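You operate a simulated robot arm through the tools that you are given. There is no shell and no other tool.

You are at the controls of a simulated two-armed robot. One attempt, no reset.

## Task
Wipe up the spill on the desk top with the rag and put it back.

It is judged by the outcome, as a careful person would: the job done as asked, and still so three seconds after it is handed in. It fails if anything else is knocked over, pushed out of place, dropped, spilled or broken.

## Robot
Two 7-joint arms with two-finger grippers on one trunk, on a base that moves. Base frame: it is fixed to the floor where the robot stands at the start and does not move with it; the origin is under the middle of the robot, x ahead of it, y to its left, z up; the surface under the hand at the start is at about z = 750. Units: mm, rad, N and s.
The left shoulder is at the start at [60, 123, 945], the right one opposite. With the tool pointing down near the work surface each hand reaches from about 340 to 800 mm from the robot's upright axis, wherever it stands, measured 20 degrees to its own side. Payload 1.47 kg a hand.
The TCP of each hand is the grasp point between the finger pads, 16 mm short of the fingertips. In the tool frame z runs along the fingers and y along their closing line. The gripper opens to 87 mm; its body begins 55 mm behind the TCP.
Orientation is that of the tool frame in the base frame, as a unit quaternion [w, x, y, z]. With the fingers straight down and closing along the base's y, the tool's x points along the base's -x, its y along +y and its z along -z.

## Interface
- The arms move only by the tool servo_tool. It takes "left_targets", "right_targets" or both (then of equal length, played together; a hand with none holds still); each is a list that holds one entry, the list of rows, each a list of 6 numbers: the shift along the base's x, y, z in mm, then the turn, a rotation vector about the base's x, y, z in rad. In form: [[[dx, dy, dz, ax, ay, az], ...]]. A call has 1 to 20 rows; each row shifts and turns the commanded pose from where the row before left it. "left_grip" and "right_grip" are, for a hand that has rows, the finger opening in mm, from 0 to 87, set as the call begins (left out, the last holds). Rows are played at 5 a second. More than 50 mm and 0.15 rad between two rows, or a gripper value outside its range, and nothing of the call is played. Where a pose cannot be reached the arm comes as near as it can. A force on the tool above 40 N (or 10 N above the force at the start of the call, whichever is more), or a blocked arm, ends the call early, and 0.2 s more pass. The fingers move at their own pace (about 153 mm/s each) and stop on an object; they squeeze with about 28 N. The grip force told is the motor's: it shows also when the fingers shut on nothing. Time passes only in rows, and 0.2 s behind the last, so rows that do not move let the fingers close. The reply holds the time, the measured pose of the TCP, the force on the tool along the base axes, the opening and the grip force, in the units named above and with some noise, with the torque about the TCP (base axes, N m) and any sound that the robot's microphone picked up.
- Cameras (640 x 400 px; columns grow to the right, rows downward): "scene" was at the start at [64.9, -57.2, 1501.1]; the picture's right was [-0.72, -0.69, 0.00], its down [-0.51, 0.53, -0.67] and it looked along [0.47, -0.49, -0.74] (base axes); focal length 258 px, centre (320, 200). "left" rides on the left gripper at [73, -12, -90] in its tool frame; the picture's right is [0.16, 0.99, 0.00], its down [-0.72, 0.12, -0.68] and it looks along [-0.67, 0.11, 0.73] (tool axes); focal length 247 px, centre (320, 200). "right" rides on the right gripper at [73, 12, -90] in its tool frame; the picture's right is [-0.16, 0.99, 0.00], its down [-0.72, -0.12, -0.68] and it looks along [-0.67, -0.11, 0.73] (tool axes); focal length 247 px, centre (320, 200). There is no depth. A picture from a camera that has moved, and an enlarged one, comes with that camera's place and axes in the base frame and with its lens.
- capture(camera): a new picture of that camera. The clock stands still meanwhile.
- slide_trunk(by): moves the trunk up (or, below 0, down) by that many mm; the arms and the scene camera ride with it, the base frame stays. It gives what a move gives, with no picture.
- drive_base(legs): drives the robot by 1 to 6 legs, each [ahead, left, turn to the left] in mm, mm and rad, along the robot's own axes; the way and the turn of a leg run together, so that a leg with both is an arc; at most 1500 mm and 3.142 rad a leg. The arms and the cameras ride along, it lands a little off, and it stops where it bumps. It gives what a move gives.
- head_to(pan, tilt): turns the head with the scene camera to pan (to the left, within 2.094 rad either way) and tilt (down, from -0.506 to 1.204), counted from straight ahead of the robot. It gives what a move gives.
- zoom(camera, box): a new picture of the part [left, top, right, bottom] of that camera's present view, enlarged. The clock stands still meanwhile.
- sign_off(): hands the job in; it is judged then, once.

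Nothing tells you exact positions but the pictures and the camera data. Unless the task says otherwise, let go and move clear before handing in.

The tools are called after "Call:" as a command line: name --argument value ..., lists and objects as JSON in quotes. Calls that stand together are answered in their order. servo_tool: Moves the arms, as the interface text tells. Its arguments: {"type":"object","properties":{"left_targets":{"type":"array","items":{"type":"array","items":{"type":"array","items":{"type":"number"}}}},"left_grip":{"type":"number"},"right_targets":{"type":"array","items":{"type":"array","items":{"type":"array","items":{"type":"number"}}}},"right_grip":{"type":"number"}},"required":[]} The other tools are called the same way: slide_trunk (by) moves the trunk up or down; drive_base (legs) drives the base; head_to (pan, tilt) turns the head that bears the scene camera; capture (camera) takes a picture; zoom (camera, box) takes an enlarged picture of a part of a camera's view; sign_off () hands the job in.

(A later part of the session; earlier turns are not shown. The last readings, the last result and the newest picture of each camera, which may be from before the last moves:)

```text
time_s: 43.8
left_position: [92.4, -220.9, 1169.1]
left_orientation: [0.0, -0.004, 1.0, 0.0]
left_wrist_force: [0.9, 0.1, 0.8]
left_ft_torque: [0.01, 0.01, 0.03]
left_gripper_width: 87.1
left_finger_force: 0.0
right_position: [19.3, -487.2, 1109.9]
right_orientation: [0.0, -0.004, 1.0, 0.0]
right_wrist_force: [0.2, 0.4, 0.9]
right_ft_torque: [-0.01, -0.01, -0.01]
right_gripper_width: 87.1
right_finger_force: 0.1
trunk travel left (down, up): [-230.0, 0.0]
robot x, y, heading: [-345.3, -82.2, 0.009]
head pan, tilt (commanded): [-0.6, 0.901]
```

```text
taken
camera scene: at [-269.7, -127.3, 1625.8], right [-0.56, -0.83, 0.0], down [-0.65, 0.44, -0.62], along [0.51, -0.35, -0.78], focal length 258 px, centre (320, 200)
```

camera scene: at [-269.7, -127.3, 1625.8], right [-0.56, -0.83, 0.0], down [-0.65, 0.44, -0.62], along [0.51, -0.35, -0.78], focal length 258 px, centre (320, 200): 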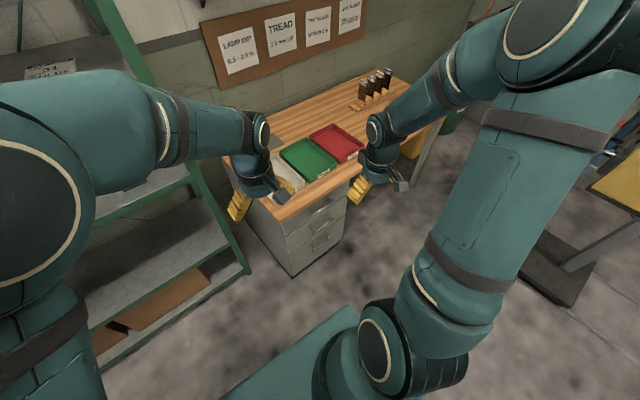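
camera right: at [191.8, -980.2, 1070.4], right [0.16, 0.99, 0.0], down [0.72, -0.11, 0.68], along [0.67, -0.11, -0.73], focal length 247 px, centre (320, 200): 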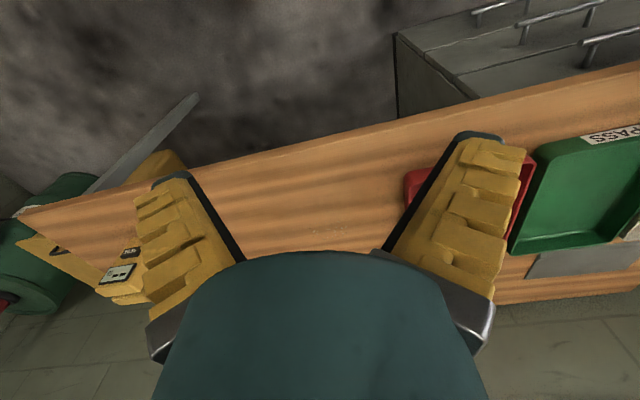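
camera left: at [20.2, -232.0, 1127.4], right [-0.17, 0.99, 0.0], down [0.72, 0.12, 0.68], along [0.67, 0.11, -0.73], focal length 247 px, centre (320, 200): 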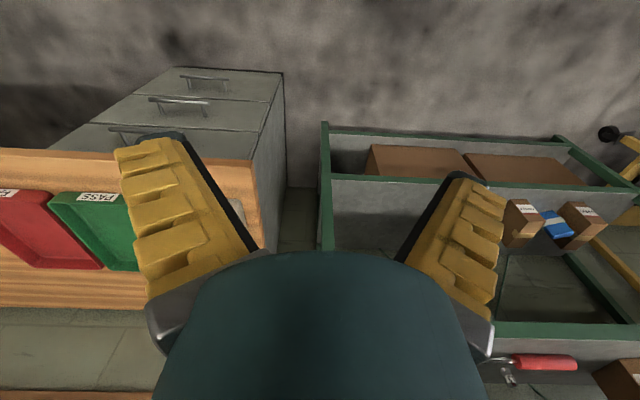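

The room shows only this one wooden desk. I'll roll up in front of it between the trays and the stand, with hands kept high, and search the surface at close range.

Call:
drive_base --legs '[[0, -330, 0], [300, 0, 0]]'

Call:
capture --camera "left"

Call:
capture --camera "right"

Call:
head_to --pan -0.1 --tilt 0.8

Call:
capture --camera "scene"

```text
time_s: 48.9
left_position: [396.6, -542.7, 1168.0]
left_orientation: [0.0, -0.005, 1.0, 0.0]
left_wrist_force: [0.7, 0.3, 0.1]
left_ft_torque: [0.0, 0.04, 0.01]
left_gripper_width: 87.0
left_finger_force: 0.1
right_position: [324.6, -811.1, 1111.3]
right_orientation: [0.0, -0.004, 1.0, 0.0]
right_wrist_force: [0.0, 0.1, -0.9]
right_ft_torque: [0.0, 0.0, 0.02]
right_gripper_width: 87.2
right_finger_force: 0.1
trunk travel left (down, up): [-230.0, 0.0]
robot x, y, heading: [-36.4, -411.1, 0.004]
head pan, tilt (commanded): [-0.6, 0.901]
```

```text
taken
camera left: at [325.1, -555.0, 1257.3], right [-0.17, 0.99, 0.0], down [0.72, 0.12, 0.68], along [0.67, 0.11, -0.73], focal length 247 px, centre (320, 200)
```

left: 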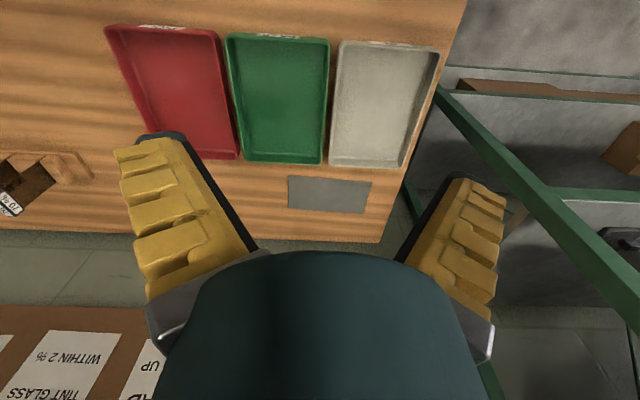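

```text
taken
camera right: at [251.3, -800.1, 1200.3], right [0.15, 0.99, 0.0], down [0.72, -0.11, 0.68], along [0.67, -0.1, -0.73], focal length 247 px, centre (320, 200)
```

right: 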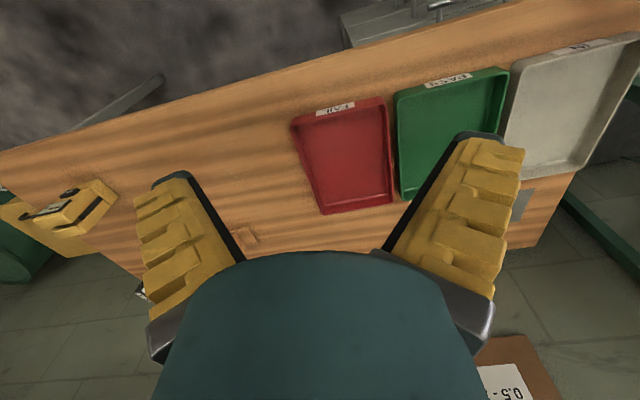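

```text
time_s: 49.8
left_position: [396.6, -544.9, 1167.8]
left_orientation: [-0.001, -0.004, 1.0, 0.0]
left_wrist_force: [0.3, 0.6, 0.2]
left_ft_torque: [0.0, -0.02, -0.02]
left_gripper_width: 86.8
left_finger_force: 0.0
right_position: [324.0, -809.9, 1111.1]
right_orientation: [0.001, -0.005, 1.0, -0.001]
right_wrist_force: [-0.1, 0.9, -0.4]
right_ft_torque: [0.04, 0.02, 0.01]
right_gripper_width: 87.0
right_finger_force: 0.1
trunk travel left (down, up): [-230.0, 0.0]
robot x, y, heading: [-38.3, -408.8, 0.01]
head pan, tilt (commanded): [-0.099, 0.799]
```

```text
taken
camera scene: at [52.3, -416.0, 1633.7], right [-0.09, -1.0, 0.0], down [-0.71, 0.07, -0.7], along [0.69, -0.06, -0.72], focal length 258 px, centre (320, 200)
```

scene: 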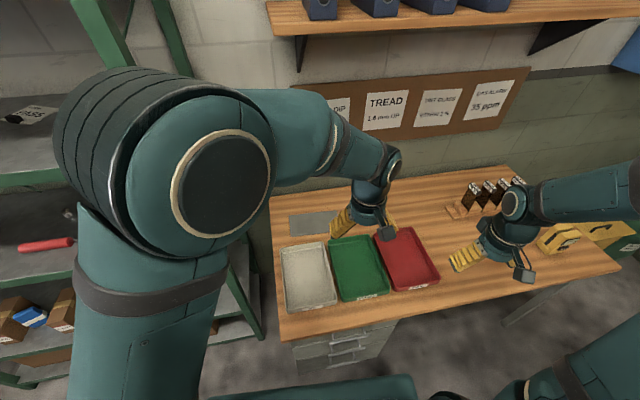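

Call:
zoom --camera "left" --box '[240, 140, 440, 260]'

Call:
zoom --camera "scene" --box '[260, 160, 460, 330]'

Call:
zoom --camera "scene" --box '[420, 150, 640, 330]'

```text
3.20 times, centred on (340, 200) of left
camera zoom: at [324.6, -555.0, 1257.4], right [-0.17, 0.99, 0.0], down [0.72, 0.12, 0.68], along [0.67, 0.11, -0.73], focal length 790 px, centre (256, 200)
```

zoom: 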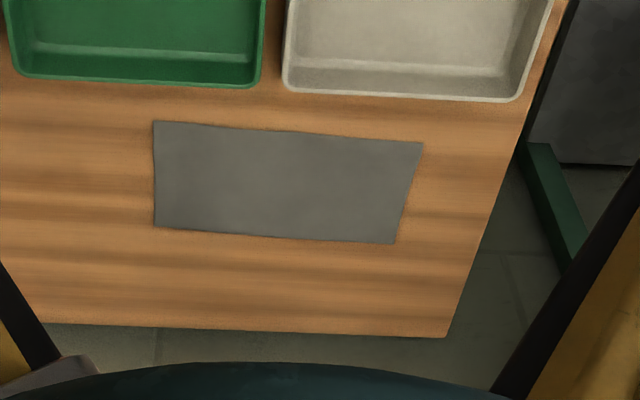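

```text
2.35 times, centred on (360, 245) of scene
camera zoom: at [52.3, -416.0, 1633.7], right [-0.09, -1.0, 0.0], down [-0.71, 0.07, -0.7], along [0.69, -0.06, -0.72], focal length 608 px, centre (226, 94)
```

zoom: 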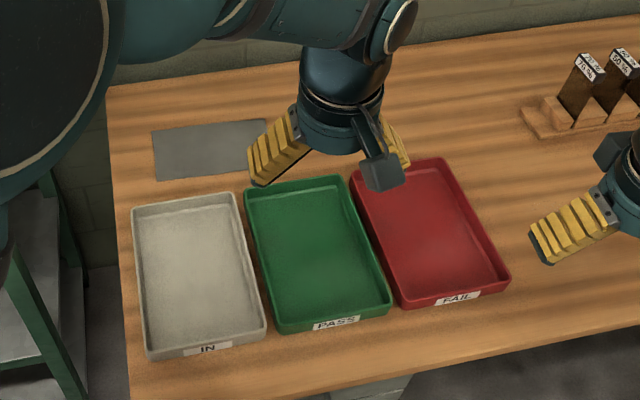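

```text
2.22 times, centred on (530, 240) of scene
camera zoom: at [52.3, -416.0, 1633.7], right [-0.09, -1.0, 0.0], down [-0.71, 0.07, -0.7], along [0.69, -0.06, -0.72], focal length 574 px, centre (-147, 111)
```

zoom: 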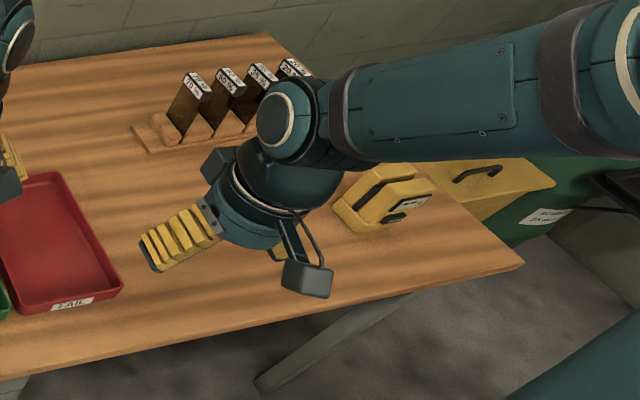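

The grey rectangle has a slightly ragged cloth-like outline, about 220 x 100 mm, lying behind the IN and PASS trays: likely the rag. I still need the spill, so I'll slide right to inspect the desk's far end and behind the stand and meter.

Call:
drive_base --legs '[[0, -420, 0]]'

Call:
capture --camera "left"

Call:
capture --camera "right"

Call:
capture --camera "scene"

```text
time_s: 54.0
left_position: [398.8, -960.0, 1168.6]
left_orientation: [0.0, -0.004, 1.0, 0.0]
left_wrist_force: [-0.1, -0.1, -1.0]
left_ft_torque: [0.0, -0.02, -0.01]
left_gripper_width: 87.0
left_finger_force: 0.0
right_position: [327.9, -1228.0, 1110.8]
right_orientation: [-0.001, -0.003, 1.0, 0.0]
right_wrist_force: [-0.4, 1.0, 0.6]
right_ft_torque: [0.01, 0.02, 0.01]
right_gripper_width: 86.8
right_finger_force: 0.0
trunk travel left (down, up): [-230.0, 0.0]
robot x, y, heading: [-38.5, -826.0, 0.01]
head pan, tilt (commanded): [-0.099, 0.799]
```

```text
taken
camera left: at [327.9, -972.1, 1257.4], right [-0.17, 0.99, 0.0], down [0.72, 0.12, 0.68], along [0.67, 0.11, -0.73], focal length 247 px, centre (320, 200)
```

left: 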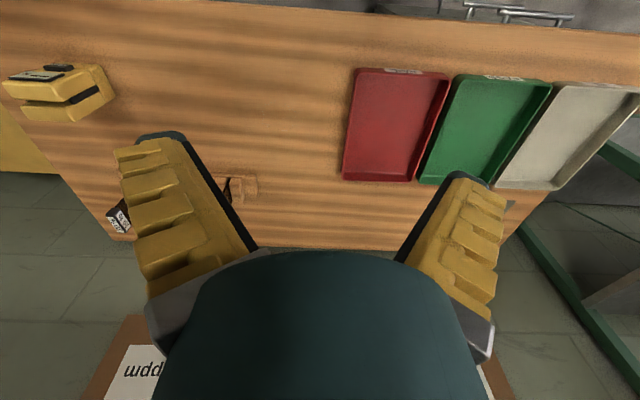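

```text
taken
camera right: at [254.1, -1217.2, 1200.4], right [0.15, 0.99, 0.0], down [0.72, -0.11, 0.68], along [0.67, -0.1, -0.73], focal length 247 px, centre (320, 200)
```

right: 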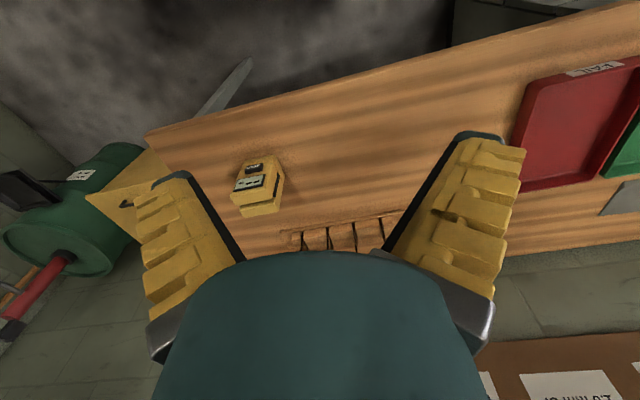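

```text
taken
camera scene: at [55.6, -833.0, 1633.7], right [-0.09, -1.0, 0.0], down [-0.71, 0.07, -0.7], along [0.69, -0.06, -0.72], focal length 258 px, centre (320, 200)
```

scene: 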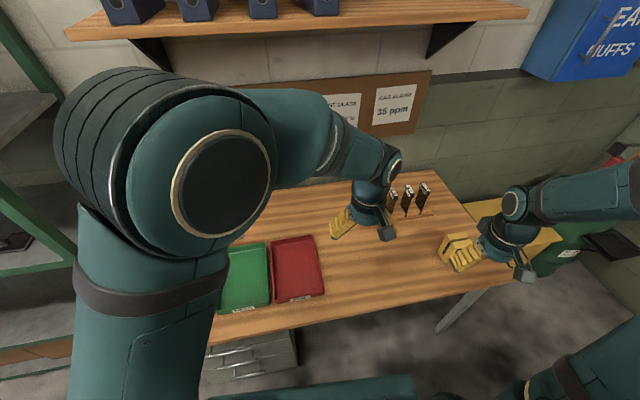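

Nothing obvious at the right end either. I'll zoom in strongly over each strip of the desk to find a faint film.

Call:
zoom --camera "left" --box '[100, 10, 360, 170]'

Call:
zoom --camera "left" --box '[200, 150, 460, 260]'

Call:
zoom --camera "right" --box '[140, 60, 460, 260]'

Call:
zoom --camera "scene" --box '[190, 160, 380, 340]'

Call:
zoom --camera "scene" --box '[330, 160, 520, 330]'

```text
2.46 times, centred on (230, 90) of left
camera zoom: at [327.9, -972.1, 1257.4], right [-0.17, 0.99, 0.0], down [0.72, 0.12, 0.68], along [0.67, 0.11, -0.73], focal length 608 px, centre (542, 471)
```

zoom: 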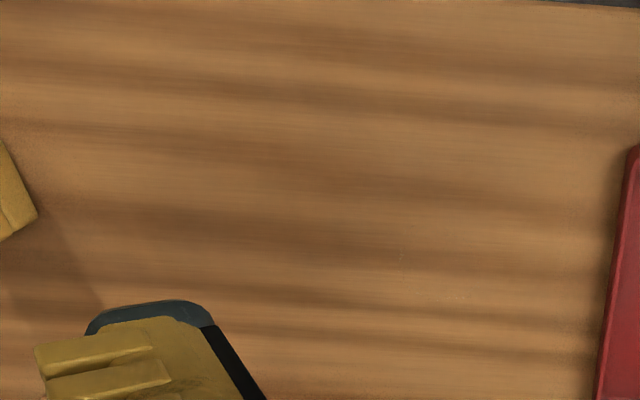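

```text
2.46 times, centred on (330, 205) of left
camera zoom: at [327.9, -972.1, 1257.4], right [-0.17, 0.99, 0.0], down [0.72, 0.12, 0.68], along [0.67, 0.11, -0.73], focal length 608 px, centre (295, 188)
```

zoom: 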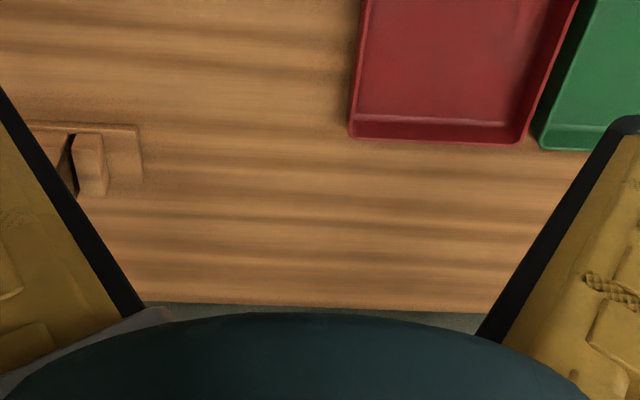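

```text
2.00 times, centred on (300, 160) of right
camera zoom: at [254.1, -1217.2, 1200.4], right [0.15, 0.99, 0.0], down [0.72, -0.11, 0.68], along [0.67, -0.1, -0.73], focal length 494 px, centre (360, 280)
```

zoom: 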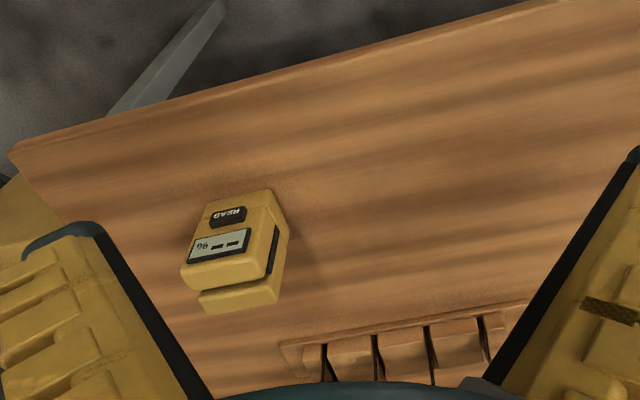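

```text
2.22 times, centred on (285, 250) of scene
camera zoom: at [55.6, -833.0, 1633.7], right [-0.09, -1.0, 0.0], down [-0.71, 0.07, -0.7], along [0.69, -0.06, -0.72], focal length 574 px, centre (398, 89)
```

zoom: 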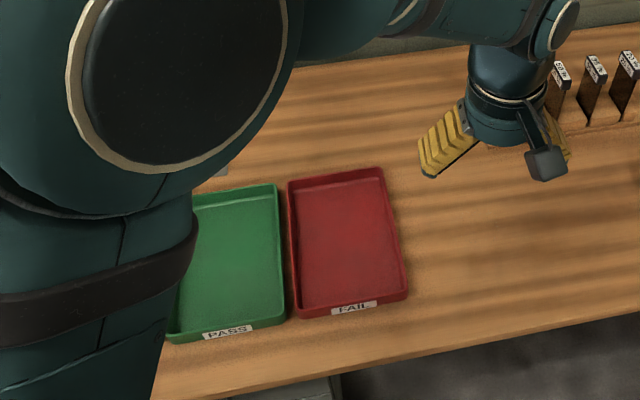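

```text
2.35 times, centred on (425, 245) of scene
camera zoom: at [55.6, -833.0, 1633.7], right [-0.09, -1.0, 0.0], down [-0.71, 0.07, -0.7], along [0.69, -0.06, -0.72], focal length 608 px, centre (73, 94)
```

zoom: 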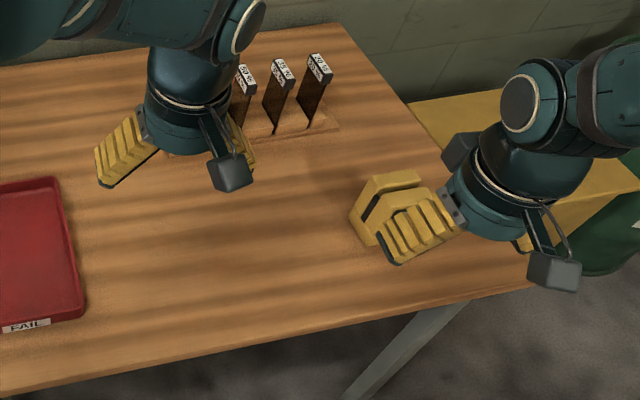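

There's a faint glint to the right of the FAIL tray, around (575, -1030), that could be a clear film. I'll zoom in on it.

Call:
zoom --camera "left" --box '[240, 90, 320, 140]'

Call:
zoom --camera "scene" --box '[320, 210, 420, 280]'

Call:
zoom --camera "right" --box '[300, 110, 440, 210]'

```text
8.00 times, centred on (280, 115) of left
camera zoom: at [327.9, -972.1, 1257.4], right [-0.17, 0.99, 0.0], down [0.72, 0.12, 0.68], along [0.67, 0.11, -0.73], focal length 1976 px, centre (640, 880)
```

zoom: 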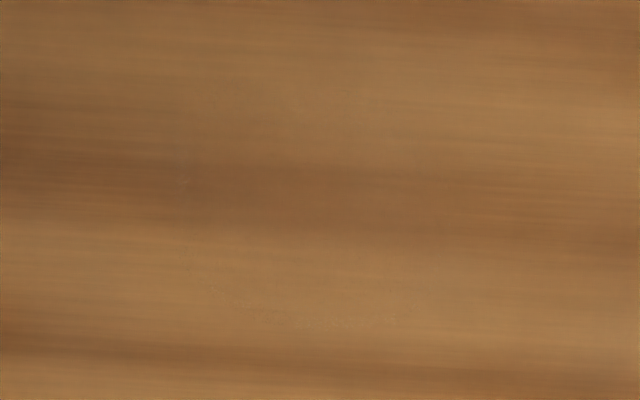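

```text
5.71 times, centred on (370, 245) of scene
camera zoom: at [55.6, -833.0, 1633.7], right [-0.09, -1.0, 0.0], down [-0.71, 0.07, -0.7], along [0.69, -0.06, -0.72], focal length 1477 px, centre (34, -57)
```

zoom: 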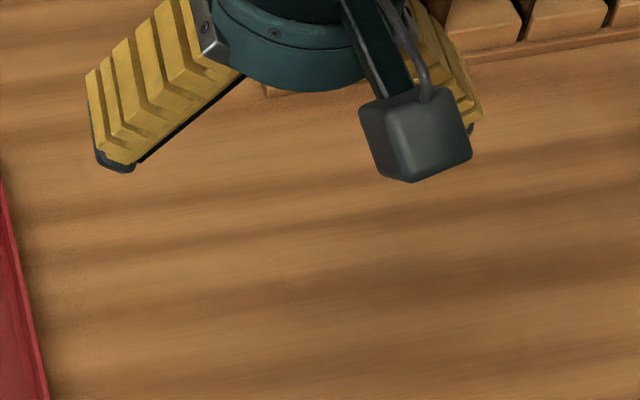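

```text
4.00 times, centred on (370, 160) of right
camera zoom: at [254.1, -1217.2, 1200.4], right [0.15, 0.99, 0.0], down [0.72, -0.11, 0.68], along [0.67, -0.1, -0.73], focal length 988 px, centre (120, 360)
```

zoom: 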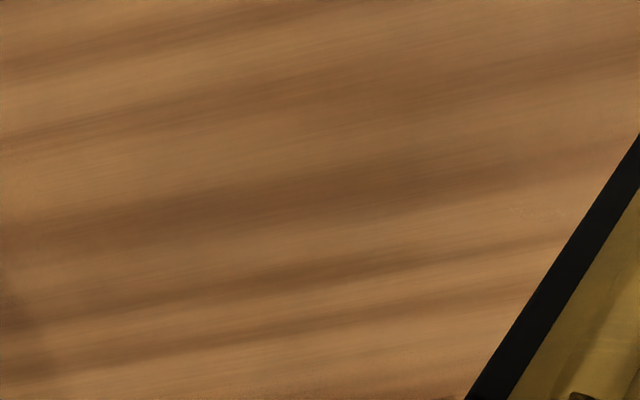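

In the strong zoom I can just trace a faint closed outline on bare wood to the right of the FAIL tray, like a nearly clear puddle. I'll lower the left hand's camera toward it for a better view, staying well above the desk.

Call:
servo_tool --left_targets '[[[0, -12, -45, 0, 0, 0], [0, -12, -45, 0, 0, 0], [0, -12, -45, 0, 0, 0], [0, -12, -45, 0, 0, 0], [0, -12, -45, 0, 0, 0], [0, 0, 0, 0, 0, 0]]]'

Call:
capture --camera "left"

Call:
zoom --camera "left" --box '[200, 40, 460, 230]'

```text
time_s: 55.4
left_position: [399.7, -1019.5, 943.3]
left_orientation: [0.0, -0.004, 1.0, -0.001]
left_wrist_force: [0.1, -0.6, -0.7]
left_ft_torque: [-0.03, -0.02, 0.02]
left_gripper_width: 86.5
left_finger_force: 0.0
right_position: [327.1, -1227.2, 1111.4]
right_orientation: [0.0, -0.004, 1.0, 0.0]
right_wrist_force: [0.0, -0.3, -0.7]
right_ft_torque: [0.03, -0.01, 0.0]
right_gripper_width: 87.0
right_finger_force: 0.1
trunk travel left (down, up): [-230.0, 0.0]
robot x, y, heading: [-34.3, -824.9, 0.007]
head pan, tilt (commanded): [-0.099, 0.799]
```

```text
taken
camera left: at [326.8, -1032.2, 1033.3], right [-0.17, 0.99, 0.0], down [0.72, 0.12, 0.68], along [0.67, 0.11, -0.73], focal length 247 px, centre (320, 200)
```

left: 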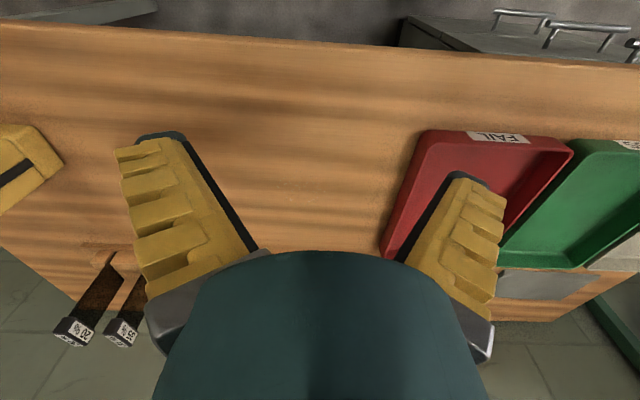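

```text
2.11 times, centred on (330, 135) of left
camera zoom: at [326.8, -1032.2, 1033.3], right [-0.17, 0.99, 0.0], down [0.72, 0.12, 0.68], along [0.67, 0.11, -0.73], focal length 520 px, centre (299, 337)
```

zoom: 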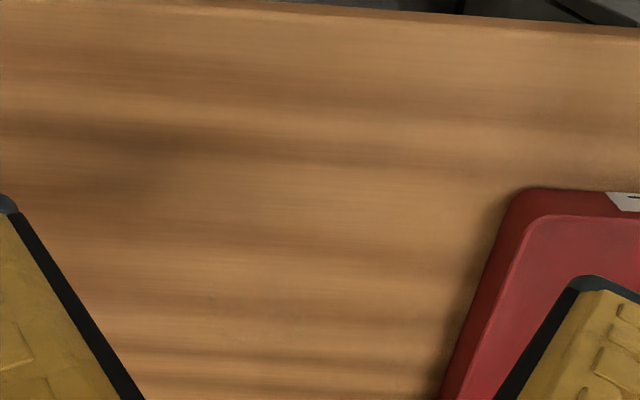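

Call:
zoom --camera "left" --box '[230, 140, 350, 230]'

Call:
zoom --camera "left" --box '[180, 90, 360, 200]'

```text
4.44 times, centred on (290, 185) of left
camera zoom: at [326.8, -1032.2, 1033.3], right [-0.17, 0.99, 0.0], down [0.72, 0.12, 0.68], along [0.67, 0.11, -0.73], focal length 1098 px, centre (453, 267)
```

zoom: 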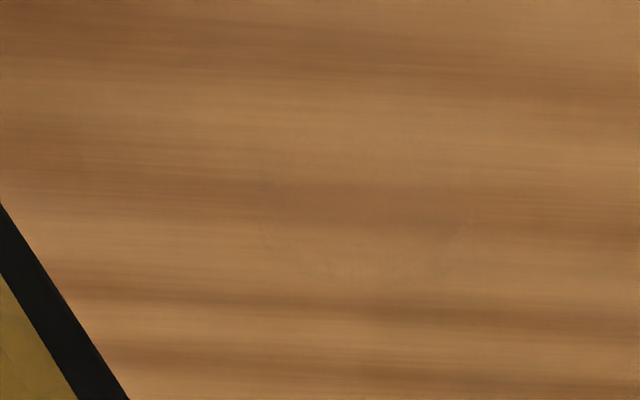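

```text
3.56 times, centred on (270, 145) of left
camera zoom: at [326.8, -1032.2, 1033.3], right [-0.17, 0.99, 0.0], down [0.72, 0.12, 0.68], along [0.67, 0.11, -0.73], focal length 878 px, centre (498, 396)
```

zoom: 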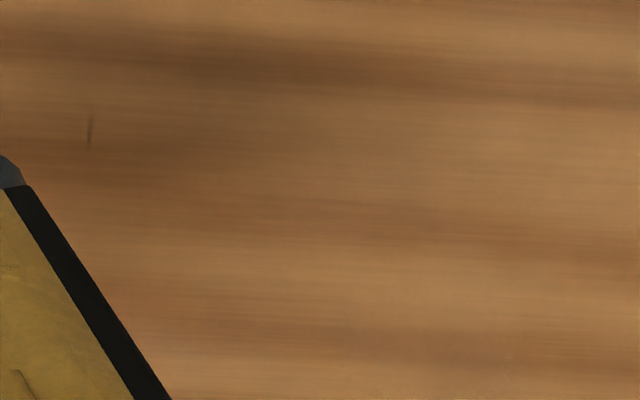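

I can trace the same faint oval from two heights: about 70 mm across, centred near (565, -1020), so I take that as the spill. I'll lower the left camera a little more over bare wood to confirm its extent.

Call:
servo_tool --left_targets '[[[15, 0, -35, 0, 0, 0], [15, 0, -35, 0, 0, 0], [15, 0, -35, 0, 0, 0], [0, 0, 0, 0, 0, 0]]]'

Call:
capture --camera "left"

Call:
zoom --camera "left" --box '[210, 120, 410, 245]'

```text
time_s: 56.4
left_position: [443.7, -1020.0, 838.3]
left_orientation: [0.0, -0.004, 1.0, 0.001]
left_wrist_force: [-0.2, -0.1, 0.0]
left_ft_torque: [-0.03, 0.01, -0.02]
left_gripper_width: 87.1
left_finger_force: 0.0
right_position: [326.3, -1227.0, 1111.5]
right_orientation: [0.0, -0.004, 1.0, 0.001]
right_wrist_force: [-1.0, -0.3, 0.6]
right_ft_torque: [0.02, -0.03, 0.03]
right_gripper_width: 86.9
right_finger_force: 0.1
trunk travel left (down, up): [-230.0, 0.0]
robot x, y, heading: [-32.6, -825.4, 0.013]
head pan, tilt (commanded): [-0.099, 0.799]
```

```text
taken
camera left: at [371.3, -1031.7, 926.8], right [-0.17, 0.99, 0.0], down [0.72, 0.12, 0.68], along [0.67, 0.11, -0.73], focal length 247 px, centre (320, 200)
```

left: 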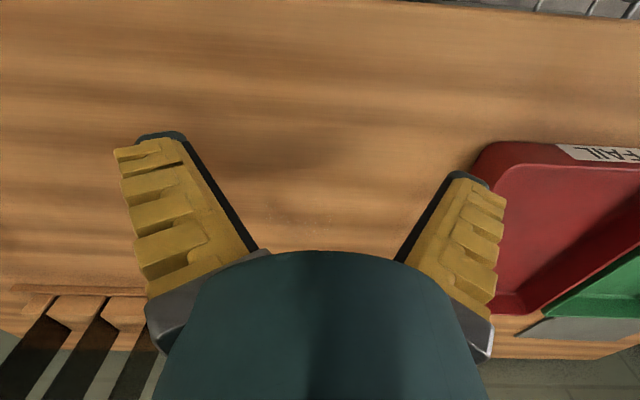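

```text
3.20 times, centred on (310, 182) of left
camera zoom: at [371.3, -1031.7, 926.8], right [-0.17, 0.99, 0.0], down [0.72, 0.12, 0.68], along [0.67, 0.11, -0.73], focal length 790 px, centre (352, 256)
```

zoom: 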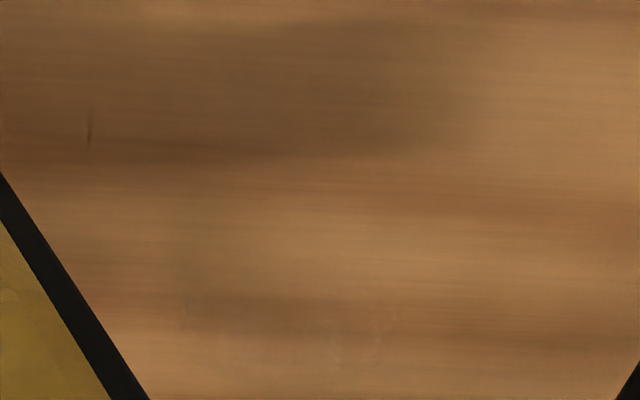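

Call:
zoom --camera "left" --box '[250, 170, 370, 252]'

Call:
zoom --camera "scene" --box '[330, 215, 400, 260]'

Call:
zoom --camera "right" --box '[390, 110, 470, 170]'

```text
4.88 times, centred on (310, 211) of left
camera zoom: at [371.3, -1031.7, 926.8], right [-0.17, 0.99, 0.0], down [0.72, 0.12, 0.68], along [0.67, 0.11, -0.73], focal length 1205 px, centre (369, 146)
```

zoom: 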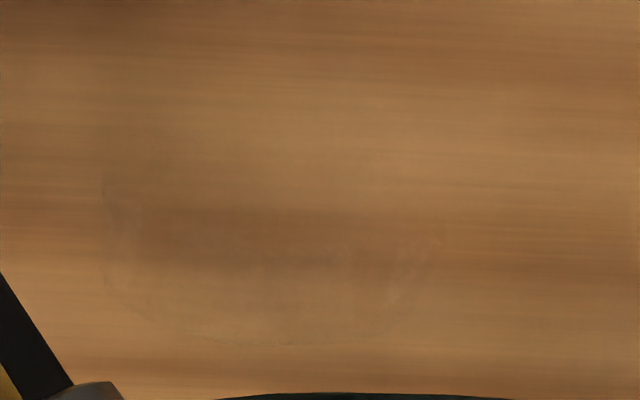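

```text
8.89 times, centred on (365, 238) of scene
camera zoom: at [54.8, -832.6, 1633.8], right [-0.09, -1.0, 0.0], down [-0.71, 0.07, -0.7], along [0.69, -0.06, -0.72], focal length 2298 px, centre (-80, -133)
```

zoom: 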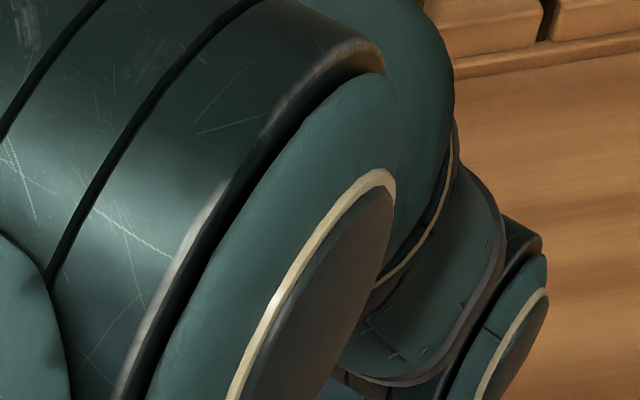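

```text
6.67 times, centred on (430, 140) of right
camera zoom: at [253.5, -1216.9, 1200.7], right [0.15, 0.99, 0.0], down [0.72, -0.11, 0.68], along [0.67, -0.1, -0.73], focal length 1646 px, centre (-413, 600)
```

zoom: 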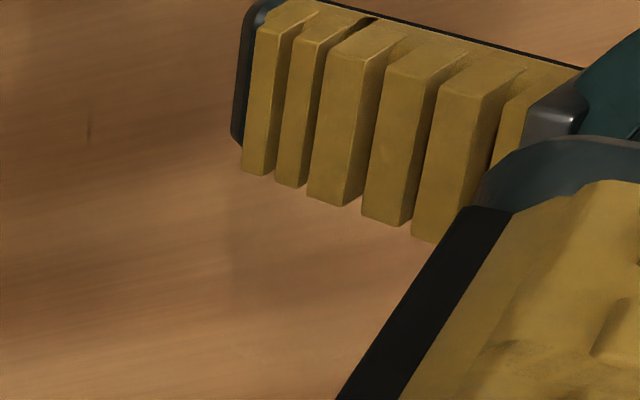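

The puddle is clear now: a near-transparent disc centred about (562, -1021), radius about 36 mm. Next I raise the left hand out of the way, drive left in front of the grey cloth behind the trays, and inspect it up close as the likely rag.

Call:
servo_tool --left_targets '[[[-15, 0, 35, 0, 0, 0], [-15, 0, 35, 0, 0, 0], [-15, 0, 40, 0, 0, 0], [0, 10, 45, 0, 0, 0], [0, 10, 45, 0, 0, 0], [0, 20, 45, 0, 0, 0], [0, 30, 35, 0, 0, 0], [-10, 45, 0, 0, 0, 0], [-20, 45, 0, 0, 0, 0], [-20, 40, 0, 0, 0, 0], [-20, 40, 0, 0, 0, 0], [0, 0, 0, 0, 0, 0]]]'

Call:
drive_base --legs '[[0, 500, 0]]'

Call:
head_to --pan -0.1 --tilt 0.85

Call:
capture --camera "scene"

Call:
capture --camera "right"

```text
time_s: 59.0
left_position: [330.8, -782.3, 1121.9]
left_orientation: [0.0, -0.004, 1.0, 0.0]
left_wrist_force: [-0.3, 0.2, 0.3]
left_ft_torque: [0.03, 0.01, 0.03]
left_gripper_width: 86.9
left_finger_force: 0.0
right_position: [327.7, -1228.0, 1109.2]
right_orientation: [0.0, -0.004, 1.0, 0.0]
right_wrist_force: [-0.2, -0.7, -0.7]
right_ft_torque: [0.0, 0.01, 0.01]
right_gripper_width: 87.0
right_finger_force: 0.2
trunk travel left (down, up): [-230.0, 0.0]
robot x, y, heading: [-36.2, -824.7, 0.006]
head pan, tilt (commanded): [-0.099, 0.799]
```

```text
time_s: 64.0
left_position: [323.1, -269.8, 1122.2]
left_orientation: [0.0, -0.008, 1.0, 0.0]
left_wrist_force: [0.2, -0.1, 0.1]
left_ft_torque: [0.01, 0.03, 0.03]
left_gripper_width: 87.0
left_finger_force: 0.1
right_position: [323.9, -715.5, 1111.5]
right_orientation: [0.0, -0.009, 1.0, 0.0]
right_wrist_force: [-0.2, -0.9, 1.0]
right_ft_torque: [-0.01, -0.04, 0.03]
right_gripper_width: 86.7
right_finger_force: 0.1
trunk travel left (down, up): [-230.0, 0.0]
robot x, y, heading: [-39.8, -314.6, 0.018]
head pan, tilt (commanded): [-0.099, 0.799]
```

```text
time_s: 64.6
left_position: [324.2, -269.4, 1121.6]
left_orientation: [0.0, -0.009, 1.0, 0.0]
left_wrist_force: [-0.5, -0.2, -1.1]
left_ft_torque: [0.05, 0.0, 0.01]
left_gripper_width: 87.0
left_finger_force: 0.1
right_position: [324.4, -716.7, 1111.4]
right_orientation: [0.0, -0.009, 1.0, 0.0]
right_wrist_force: [-0.4, 0.5, 0.7]
right_ft_torque: [-0.02, -0.01, -0.02]
right_gripper_width: 87.1
right_finger_force: 0.1
trunk travel left (down, up): [-230.0, 0.0]
robot x, y, heading: [-39.6, -315.3, 0.015]
head pan, tilt (commanded): [-0.099, 0.85]
```

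```text
taken
camera scene: at [46.8, -322.6, 1629.7], right [-0.08, -1.0, 0.0], down [-0.75, 0.06, -0.66], along [0.66, -0.05, -0.75], focal length 258 px, centre (320, 200)
```

scene: 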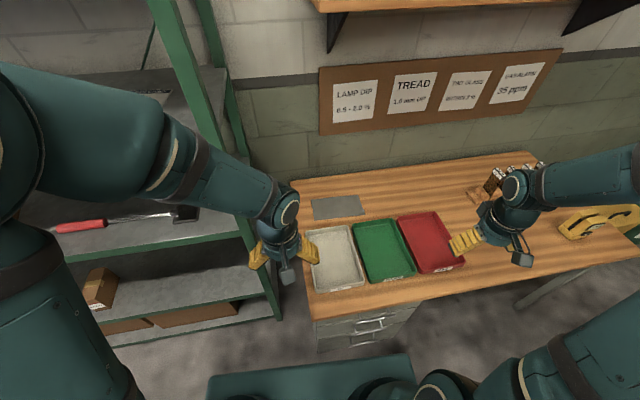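

```text
taken
camera right: at [251.3, -705.3, 1200.5], right [0.14, 0.99, 0.0], down [0.73, -0.1, 0.68], along [0.67, -0.1, -0.73], focal length 247 px, centre (320, 200)
```

right: 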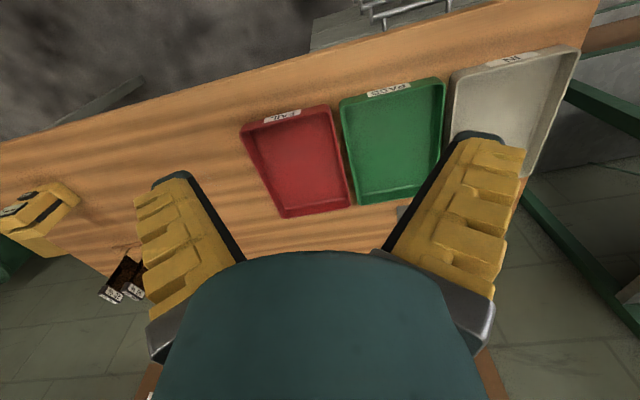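

Now there's a clear view of the whole desk, with the grey cloth behind the IN and PASS trays. I'll zoom in on it.

Call:
zoom --camera "scene" --box '[300, 185, 380, 235]'

Call:
zoom --camera "scene" --box '[290, 150, 510, 300]'

```text
8.00 times, centred on (340, 210) of scene
camera zoom: at [46.8, -322.6, 1629.7], right [-0.08, -1.0, 0.0], down [-0.75, 0.06, -0.66], along [0.66, -0.05, -0.75], focal length 2068 px, centre (160, 120)
```

zoom: 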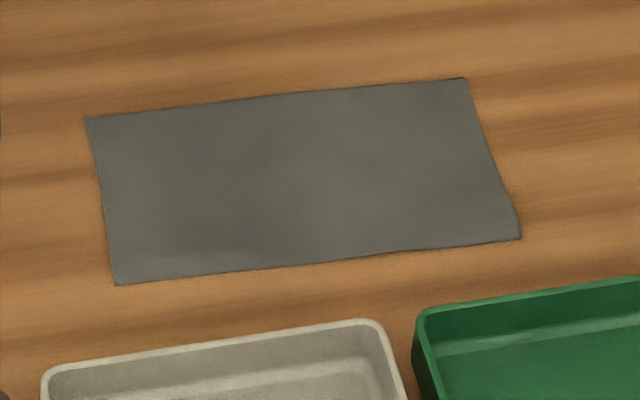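

```text
2.67 times, centred on (400, 225) of scene
camera zoom: at [46.8, -322.6, 1629.7], right [-0.08, -1.0, 0.0], down [-0.75, 0.06, -0.66], along [0.66, -0.05, -0.75], focal length 689 px, centre (107, 133)
```

zoom: 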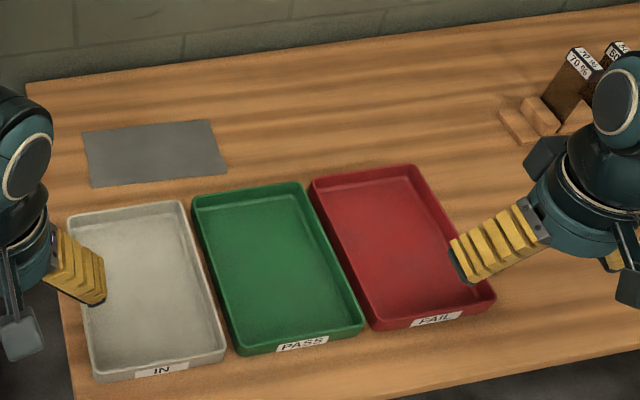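

The grey cloth spans roughly x 703-835, y -575 to -345 and looks like a thin soft rag, so I take it as the rag. Before approaching I'll check how much clearance the base has to the desk front, and bring the trunk back to working height.

Call:
head_to --pan -0.02 --tilt 1.2

Call:
capture --camera "scene"

Call:
slide_trunk --by -130

Call:
capture --camera "scene"

```text
time_s: 65.5
left_position: [323.9, -270.1, 1121.2]
left_orientation: [0.0, -0.008, 1.0, 0.001]
left_wrist_force: [-0.6, 0.3, -0.3]
left_ft_torque: [0.0, -0.01, 0.03]
left_gripper_width: 87.0
left_finger_force: 0.0
right_position: [323.3, -714.3, 1110.2]
right_orientation: [0.0, -0.01, 1.0, 0.0]
right_wrist_force: [-0.5, -0.3, 0.7]
right_ft_torque: [-0.01, -0.01, 0.03]
right_gripper_width: 87.0
right_finger_force: 0.0
trunk travel left (down, up): [-230.0, 0.0]
robot x, y, heading: [-40.8, -313.5, 0.017]
head pan, tilt (commanded): [-0.019, 1.201]
```

```text
taken
camera scene: at [24.8, -316.4, 1606.0], right [0.0, -1.0, 0.0], down [-0.93, 0.0, -0.36], along [0.36, 0.0, -0.93], focal length 258 px, centre (320, 200)
```

scene: 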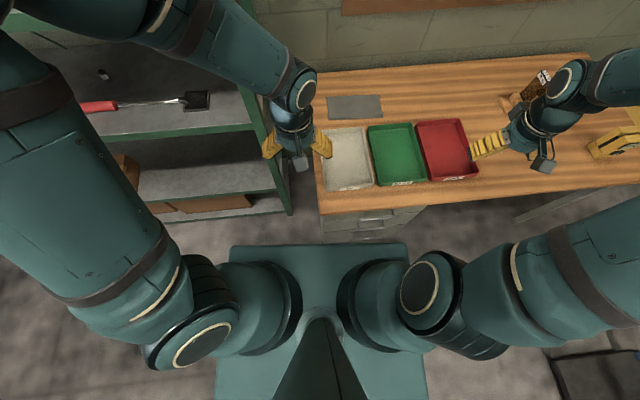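

```text
time_s: 67.0
left_position: [323.7, -270.2, 992.8]
left_orientation: [0.0, -0.009, 1.0, 0.0]
left_wrist_force: [-0.5, -1.0, -0.5]
left_ft_torque: [-0.05, 0.02, 0.01]
left_gripper_width: 87.0
left_finger_force: 0.1
right_position: [324.7, -715.0, 981.6]
right_orientation: [0.0, -0.008, 1.0, 0.0]
right_wrist_force: [0.5, 0.5, 0.2]
right_ft_torque: [0.01, 0.01, 0.0]
right_gripper_width: 86.7
right_finger_force: 0.0
trunk travel left (down, up): [-100.0, 130.0]
robot x, y, heading: [-42.1, -317.1, 0.014]
head pan, tilt (commanded): [-0.019, 1.201]
```

```text
taken
camera scene: at [24.7, -316.3, 1476.2], right [0.0, -1.0, 0.0], down [-0.93, 0.0, -0.36], along [0.36, 0.0, -0.93], focal length 258 px, centre (320, 200)
```

scene: 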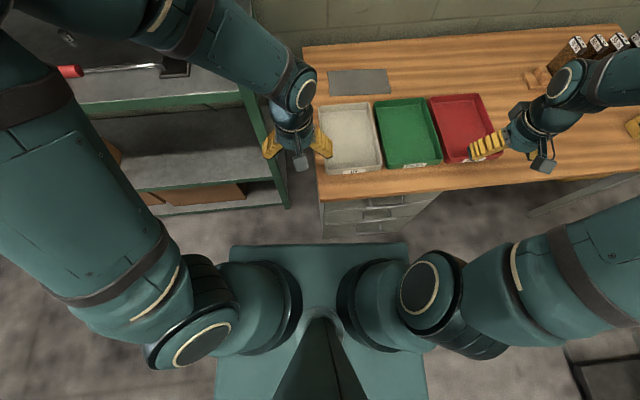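

The grey cloth is centred near (769, -460). I'll edge forward 40 mm to the same distance as at the start, then bring the right hand high over the cloth.

Call:
drive_base --legs '[[40, 0, -0.015]]'

Call:
servo_tool --right_targets '[[[40, 15, 0, 0, 0, 0], [42, 25, 0, 0, 0, 0], [42, 25, 0, 0, 0, 0], [42, 25, 0, 0, 0, 0], [42, 25, 0, 0, 0, 0], [42, 25, 0, 0, 0, 0], [30, 30, 0, 0, 0, 0], [0, 30, 0, 0, 0, 0], [0, 0, 0, 0, 0, 0]]]' --right_grip 60

Call:
capture --camera "right"

Call:
capture --camera "scene"

```text
time_s: 67.9
left_position: [365.1, -274.5, 990.9]
left_orientation: [-0.001, -0.002, 1.0, -0.001]
left_wrist_force: [0.3, 0.3, -0.4]
left_ft_torque: [0.02, 0.03, -0.01]
left_gripper_width: 87.1
left_finger_force: 0.1
right_position: [358.3, -719.8, 980.4]
right_orientation: [0.0, -0.002, 1.0, 0.0]
right_wrist_force: [0.7, -0.2, -0.4]
right_ft_torque: [0.02, 0.04, 0.01]
right_gripper_width: 86.9
right_finger_force: 0.0
trunk travel left (down, up): [-100.0, 130.0]
robot x, y, heading: [-4.1, -318.5, 0.002]
head pan, tilt (commanded): [-0.019, 1.201]
```

```text
time_s: 69.9
left_position: [362.9, -274.6, 991.0]
left_orientation: [-0.001, -0.001, 1.0, 0.0]
left_wrist_force: [-0.2, 0.2, -0.8]
left_ft_torque: [-0.04, 0.01, -0.02]
left_gripper_width: 87.1
left_finger_force: 0.1
right_position: [638.9, -521.6, 981.3]
right_orientation: [-0.001, -0.002, 1.0, -0.001]
right_wrist_force: [-0.6, 0.2, 0.3]
right_ft_torque: [0.0, -0.01, -0.02]
right_gripper_width: 64.9
right_finger_force: 3.4
trunk travel left (down, up): [-100.0, 130.0]
robot x, y, heading: [-5.0, -318.4, 0.004]
head pan, tilt (commanded): [-0.019, 1.201]
```

```text
taken
camera right: at [565.8, -510.2, 1070.5], right [0.16, 0.99, 0.0], down [0.72, -0.11, 0.68], along [0.67, -0.11, -0.73], focal length 247 px, centre (320, 200)
```

right: 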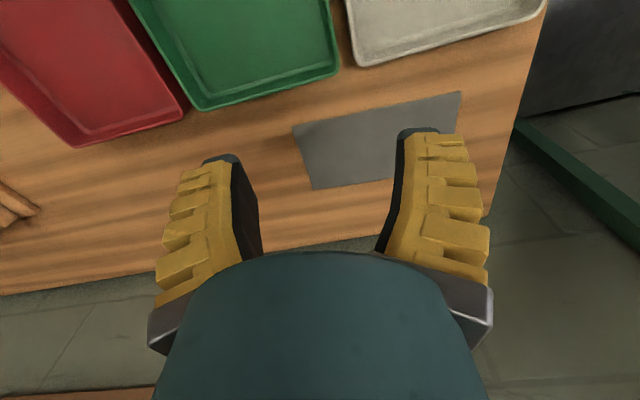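

```text
taken
camera scene: at [64.2, -317.4, 1476.0], right [-0.02, -1.0, 0.0], down [-0.93, 0.02, -0.36], along [0.36, -0.01, -0.93], focal length 258 px, centre (320, 200)
```

scene: 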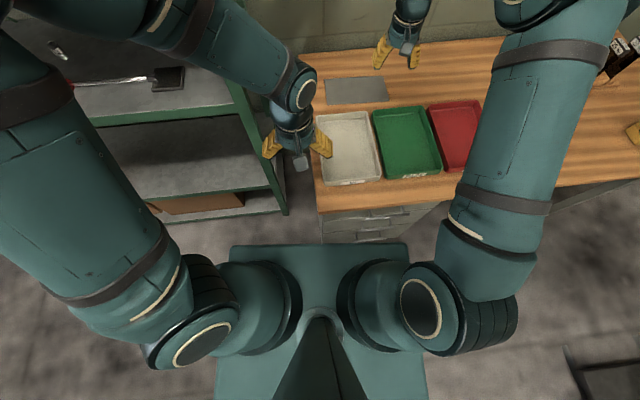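

The cloth's corners from this camera agree with my earlier estimate. I'll move the open right hand over its middle, slightly to my side of centre for reach, and descend to just above it.

Call:
servo_tool --right_targets '[[[35, 20, -20, 0, 0, 0], [35, 20, -30, 0, 0, 0], [35, 22, -40, 0, 0, 0], [0, 0, -40, 0, 0, 0], [0, 0, -35, 0, 0, 0], [0, 0, -25, 0, 0, 0], [0, 0, 0, 0, 0, 0]]]' --right_grip 60

Call:
capture --camera "right"

Call:
capture --camera "left"

Call:
zoom --camera "scene" --box '[300, 0, 480, 200]'

```text
refused: row 2 steps farther than a row can; nothing moved
```

```text
taken
camera right: at [565.8, -510.2, 1070.5], right [0.16, 0.99, 0.0], down [0.72, -0.11, 0.68], along [0.67, -0.11, -0.73], focal length 247 px, centre (320, 200)
```

right: 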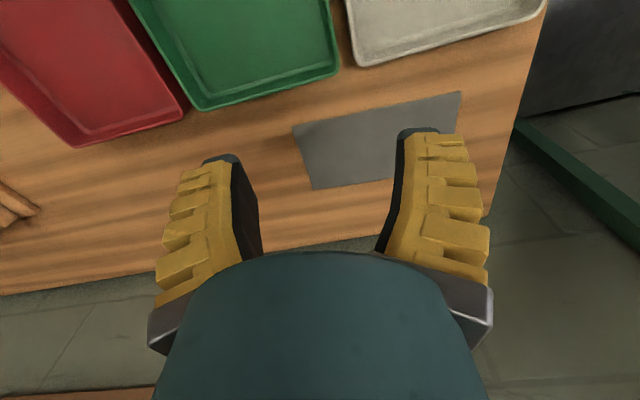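

```text
taken
camera left: at [291.6, -286.4, 1080.7], right [-0.16, 0.99, 0.0], down [0.72, 0.12, 0.68], along [0.67, 0.11, -0.73], focal length 247 px, centre (320, 200)
```

left: 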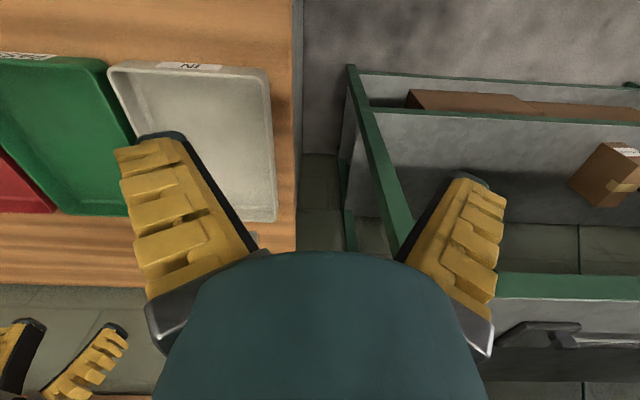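

```text
2.00 times, centred on (390, 100) of scene
camera zoom: at [64.2, -317.4, 1476.0], right [-0.02, -1.0, 0.0], down [-0.93, 0.02, -0.36], along [0.36, -0.01, -0.93], focal length 517 px, centre (180, 400)
```

zoom: 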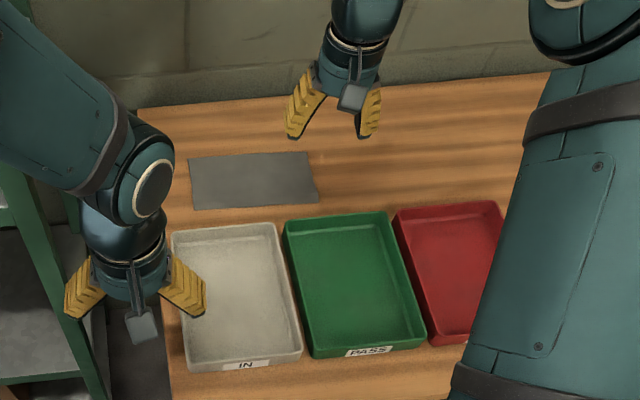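

The move was refused because one step exceeded 50 mm; nothing moved. I'll send it again with shorter steps, sideways first and then down.

Call:
servo_tool --right_targets '[[[35, 20, 0, 0, 0, 0], [35, 20, 0, 0, 0, 0], [35, 22, -20, 0, 0, 0], [0, 0, -45, 0, 0, 0], [0, 0, -45, 0, 0, 0], [0, 0, -40, 0, 0, 0], [0, 0, -30, 0, 0, 0], [0, 0, 0, 0, 0, 0]]]' --right_grip 60

Call:
capture --camera "right"

Call:
head_to --pan -0.1 --tilt 0.8

Call:
zoom --camera "scene" --box '[270, 100, 450, 240]'

```text
time_s: 71.7
left_position: [363.7, -275.3, 992.7]
left_orientation: [0.0, 0.0, 1.0, 0.0]
left_wrist_force: [0.1, -0.8, -0.7]
left_ft_torque: [0.01, -0.04, -0.01]
left_gripper_width: 87.2
left_finger_force: 0.1
right_position: [742.1, -459.4, 801.6]
right_orientation: [0.0, 0.0, 1.0, 0.0]
right_wrist_force: [-0.4, -0.9, 0.1]
right_ft_torque: [0.01, -0.02, 0.03]
right_gripper_width: 64.6
right_finger_force: 3.3
trunk travel left (down, up): [-100.0, 130.0]
robot x, y, heading: [-1.5, -315.0, 0.006]
head pan, tilt (commanded): [-0.019, 1.201]
```

```text
taken
camera right: at [669.5, -448.9, 890.8], right [0.16, 0.99, 0.0], down [0.72, -0.11, 0.68], along [0.67, -0.11, -0.73], focal length 247 px, centre (320, 200)
```

right: 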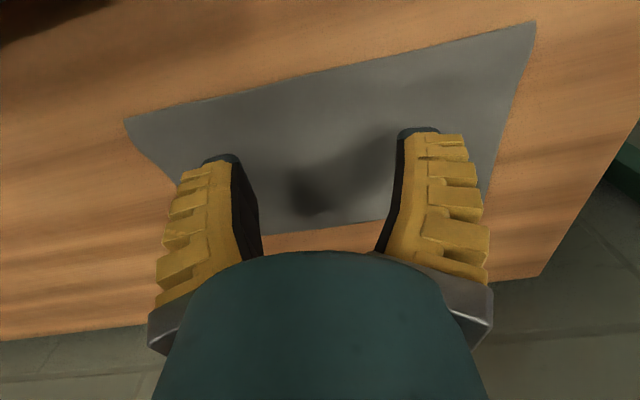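

```text
time_s: 72.6
left_position: [362.3, -274.9, 992.6]
left_orientation: [0.0, -0.002, 1.0, 0.0]
left_wrist_force: [-0.3, -0.2, -0.8]
left_ft_torque: [0.02, 0.01, 0.03]
left_gripper_width: 87.0
left_finger_force: 0.0
right_position: [742.4, -460.4, 801.8]
right_orientation: [0.0, 0.0, 1.0, 0.0]
right_wrist_force: [-0.4, -0.7, -0.4]
right_ft_torque: [-0.01, -0.02, -0.02]
right_gripper_width: 64.5
right_finger_force: 2.5
trunk travel left (down, up): [-100.0, 130.0]
robot x, y, heading: [-4.0, -316.7, 0.0]
head pan, tilt (commanded): [-0.099, 0.799]
```

```text
2.86 times, centred on (360, 170) of scene
camera zoom: at [88.3, -323.8, 1503.7], right [-0.1, -1.0, 0.0], down [-0.71, 0.07, -0.7], along [0.69, -0.07, -0.72], focal length 738 px, centre (206, 286)
```

zoom: 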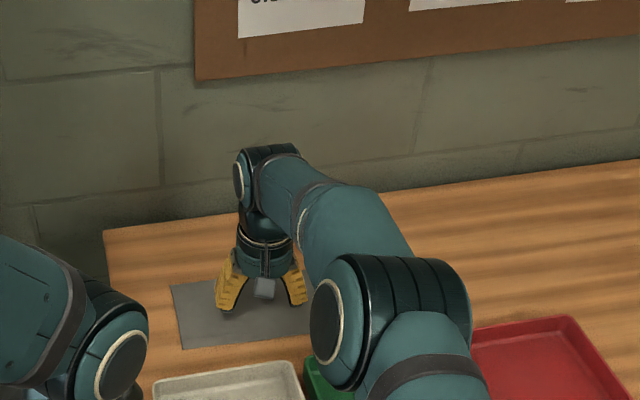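

The hand is 35 mm above the cloth and well centred. I'll take a close look at the cloth before touching it.

Call:
zoom --camera "right" --box '[100, 10, 560, 260]'

Call:
zoom --camera "right" --box '[240, 120, 420, 250]'

```text
1.39 times, centred on (330, 135) of right
camera zoom: at [669.7, -448.8, 891.0], right [0.16, 0.99, 0.0], down [0.72, -0.11, 0.68], along [0.67, -0.11, -0.73], focal length 344 px, centre (306, 290)
```

zoom: 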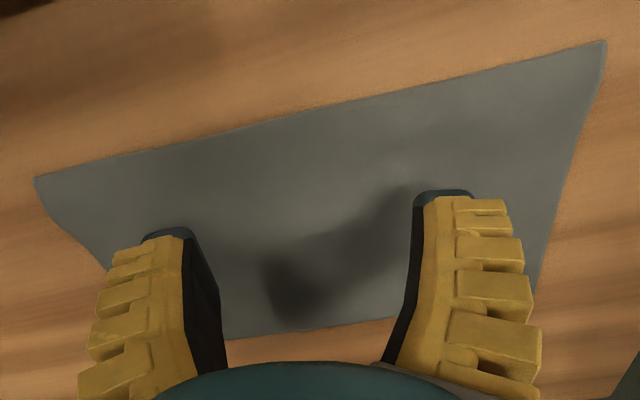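

```text
3.08 times, centred on (330, 185) of right
camera zoom: at [669.7, -448.8, 891.0], right [0.16, 0.99, 0.0], down [0.72, -0.11, 0.68], along [0.67, -0.11, -0.73], focal length 760 px, centre (289, 246)
```

zoom: 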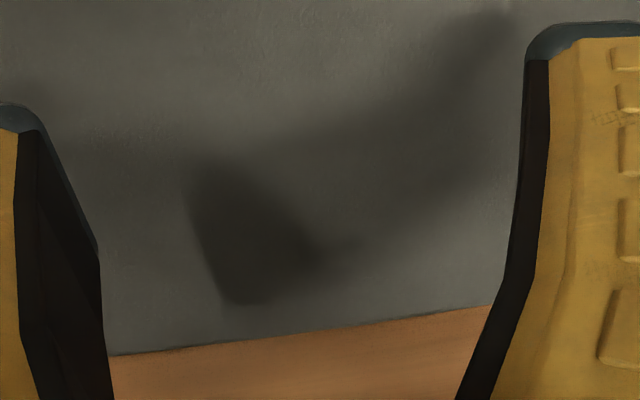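

It's a thin, soft-looking cloth lying flat. I'll go down slowly until the fingertips just touch, then close to pinch a fold.

Call:
servo_tool --right_targets '[[[0, 0, -10, 0, 0, 0], [0, 0, -10, 0, 0, 0], [0, 0, -7, 0, 0, 0], [0, 0, -4, 0, 0, 0], [0, 0, -2, 0, 0, 0], [0, 0, 0, 0, 0, 0]]]' --right_grip 60

```text
time_s: 74.0
left_position: [364.4, -275.5, 992.6]
left_orientation: [0.0, -0.002, 1.0, 0.0]
left_wrist_force: [0.7, 0.0, 0.3]
left_ft_torque: [0.01, 0.02, -0.02]
left_gripper_width: 86.8
left_finger_force: 0.0
right_position: [743.5, -458.3, 768.0]
right_orientation: [0.0, -0.001, 1.0, 0.0]
right_wrist_force: [-0.3, 0.5, -0.1]
right_ft_torque: [-0.03, 0.0, -0.01]
right_gripper_width: 64.7
right_finger_force: 3.6
trunk travel left (down, up): [-100.0, 130.0]
robot x, y, heading: [-3.0, -318.9, 0.002]
head pan, tilt (commanded): [-0.099, 0.799]
```

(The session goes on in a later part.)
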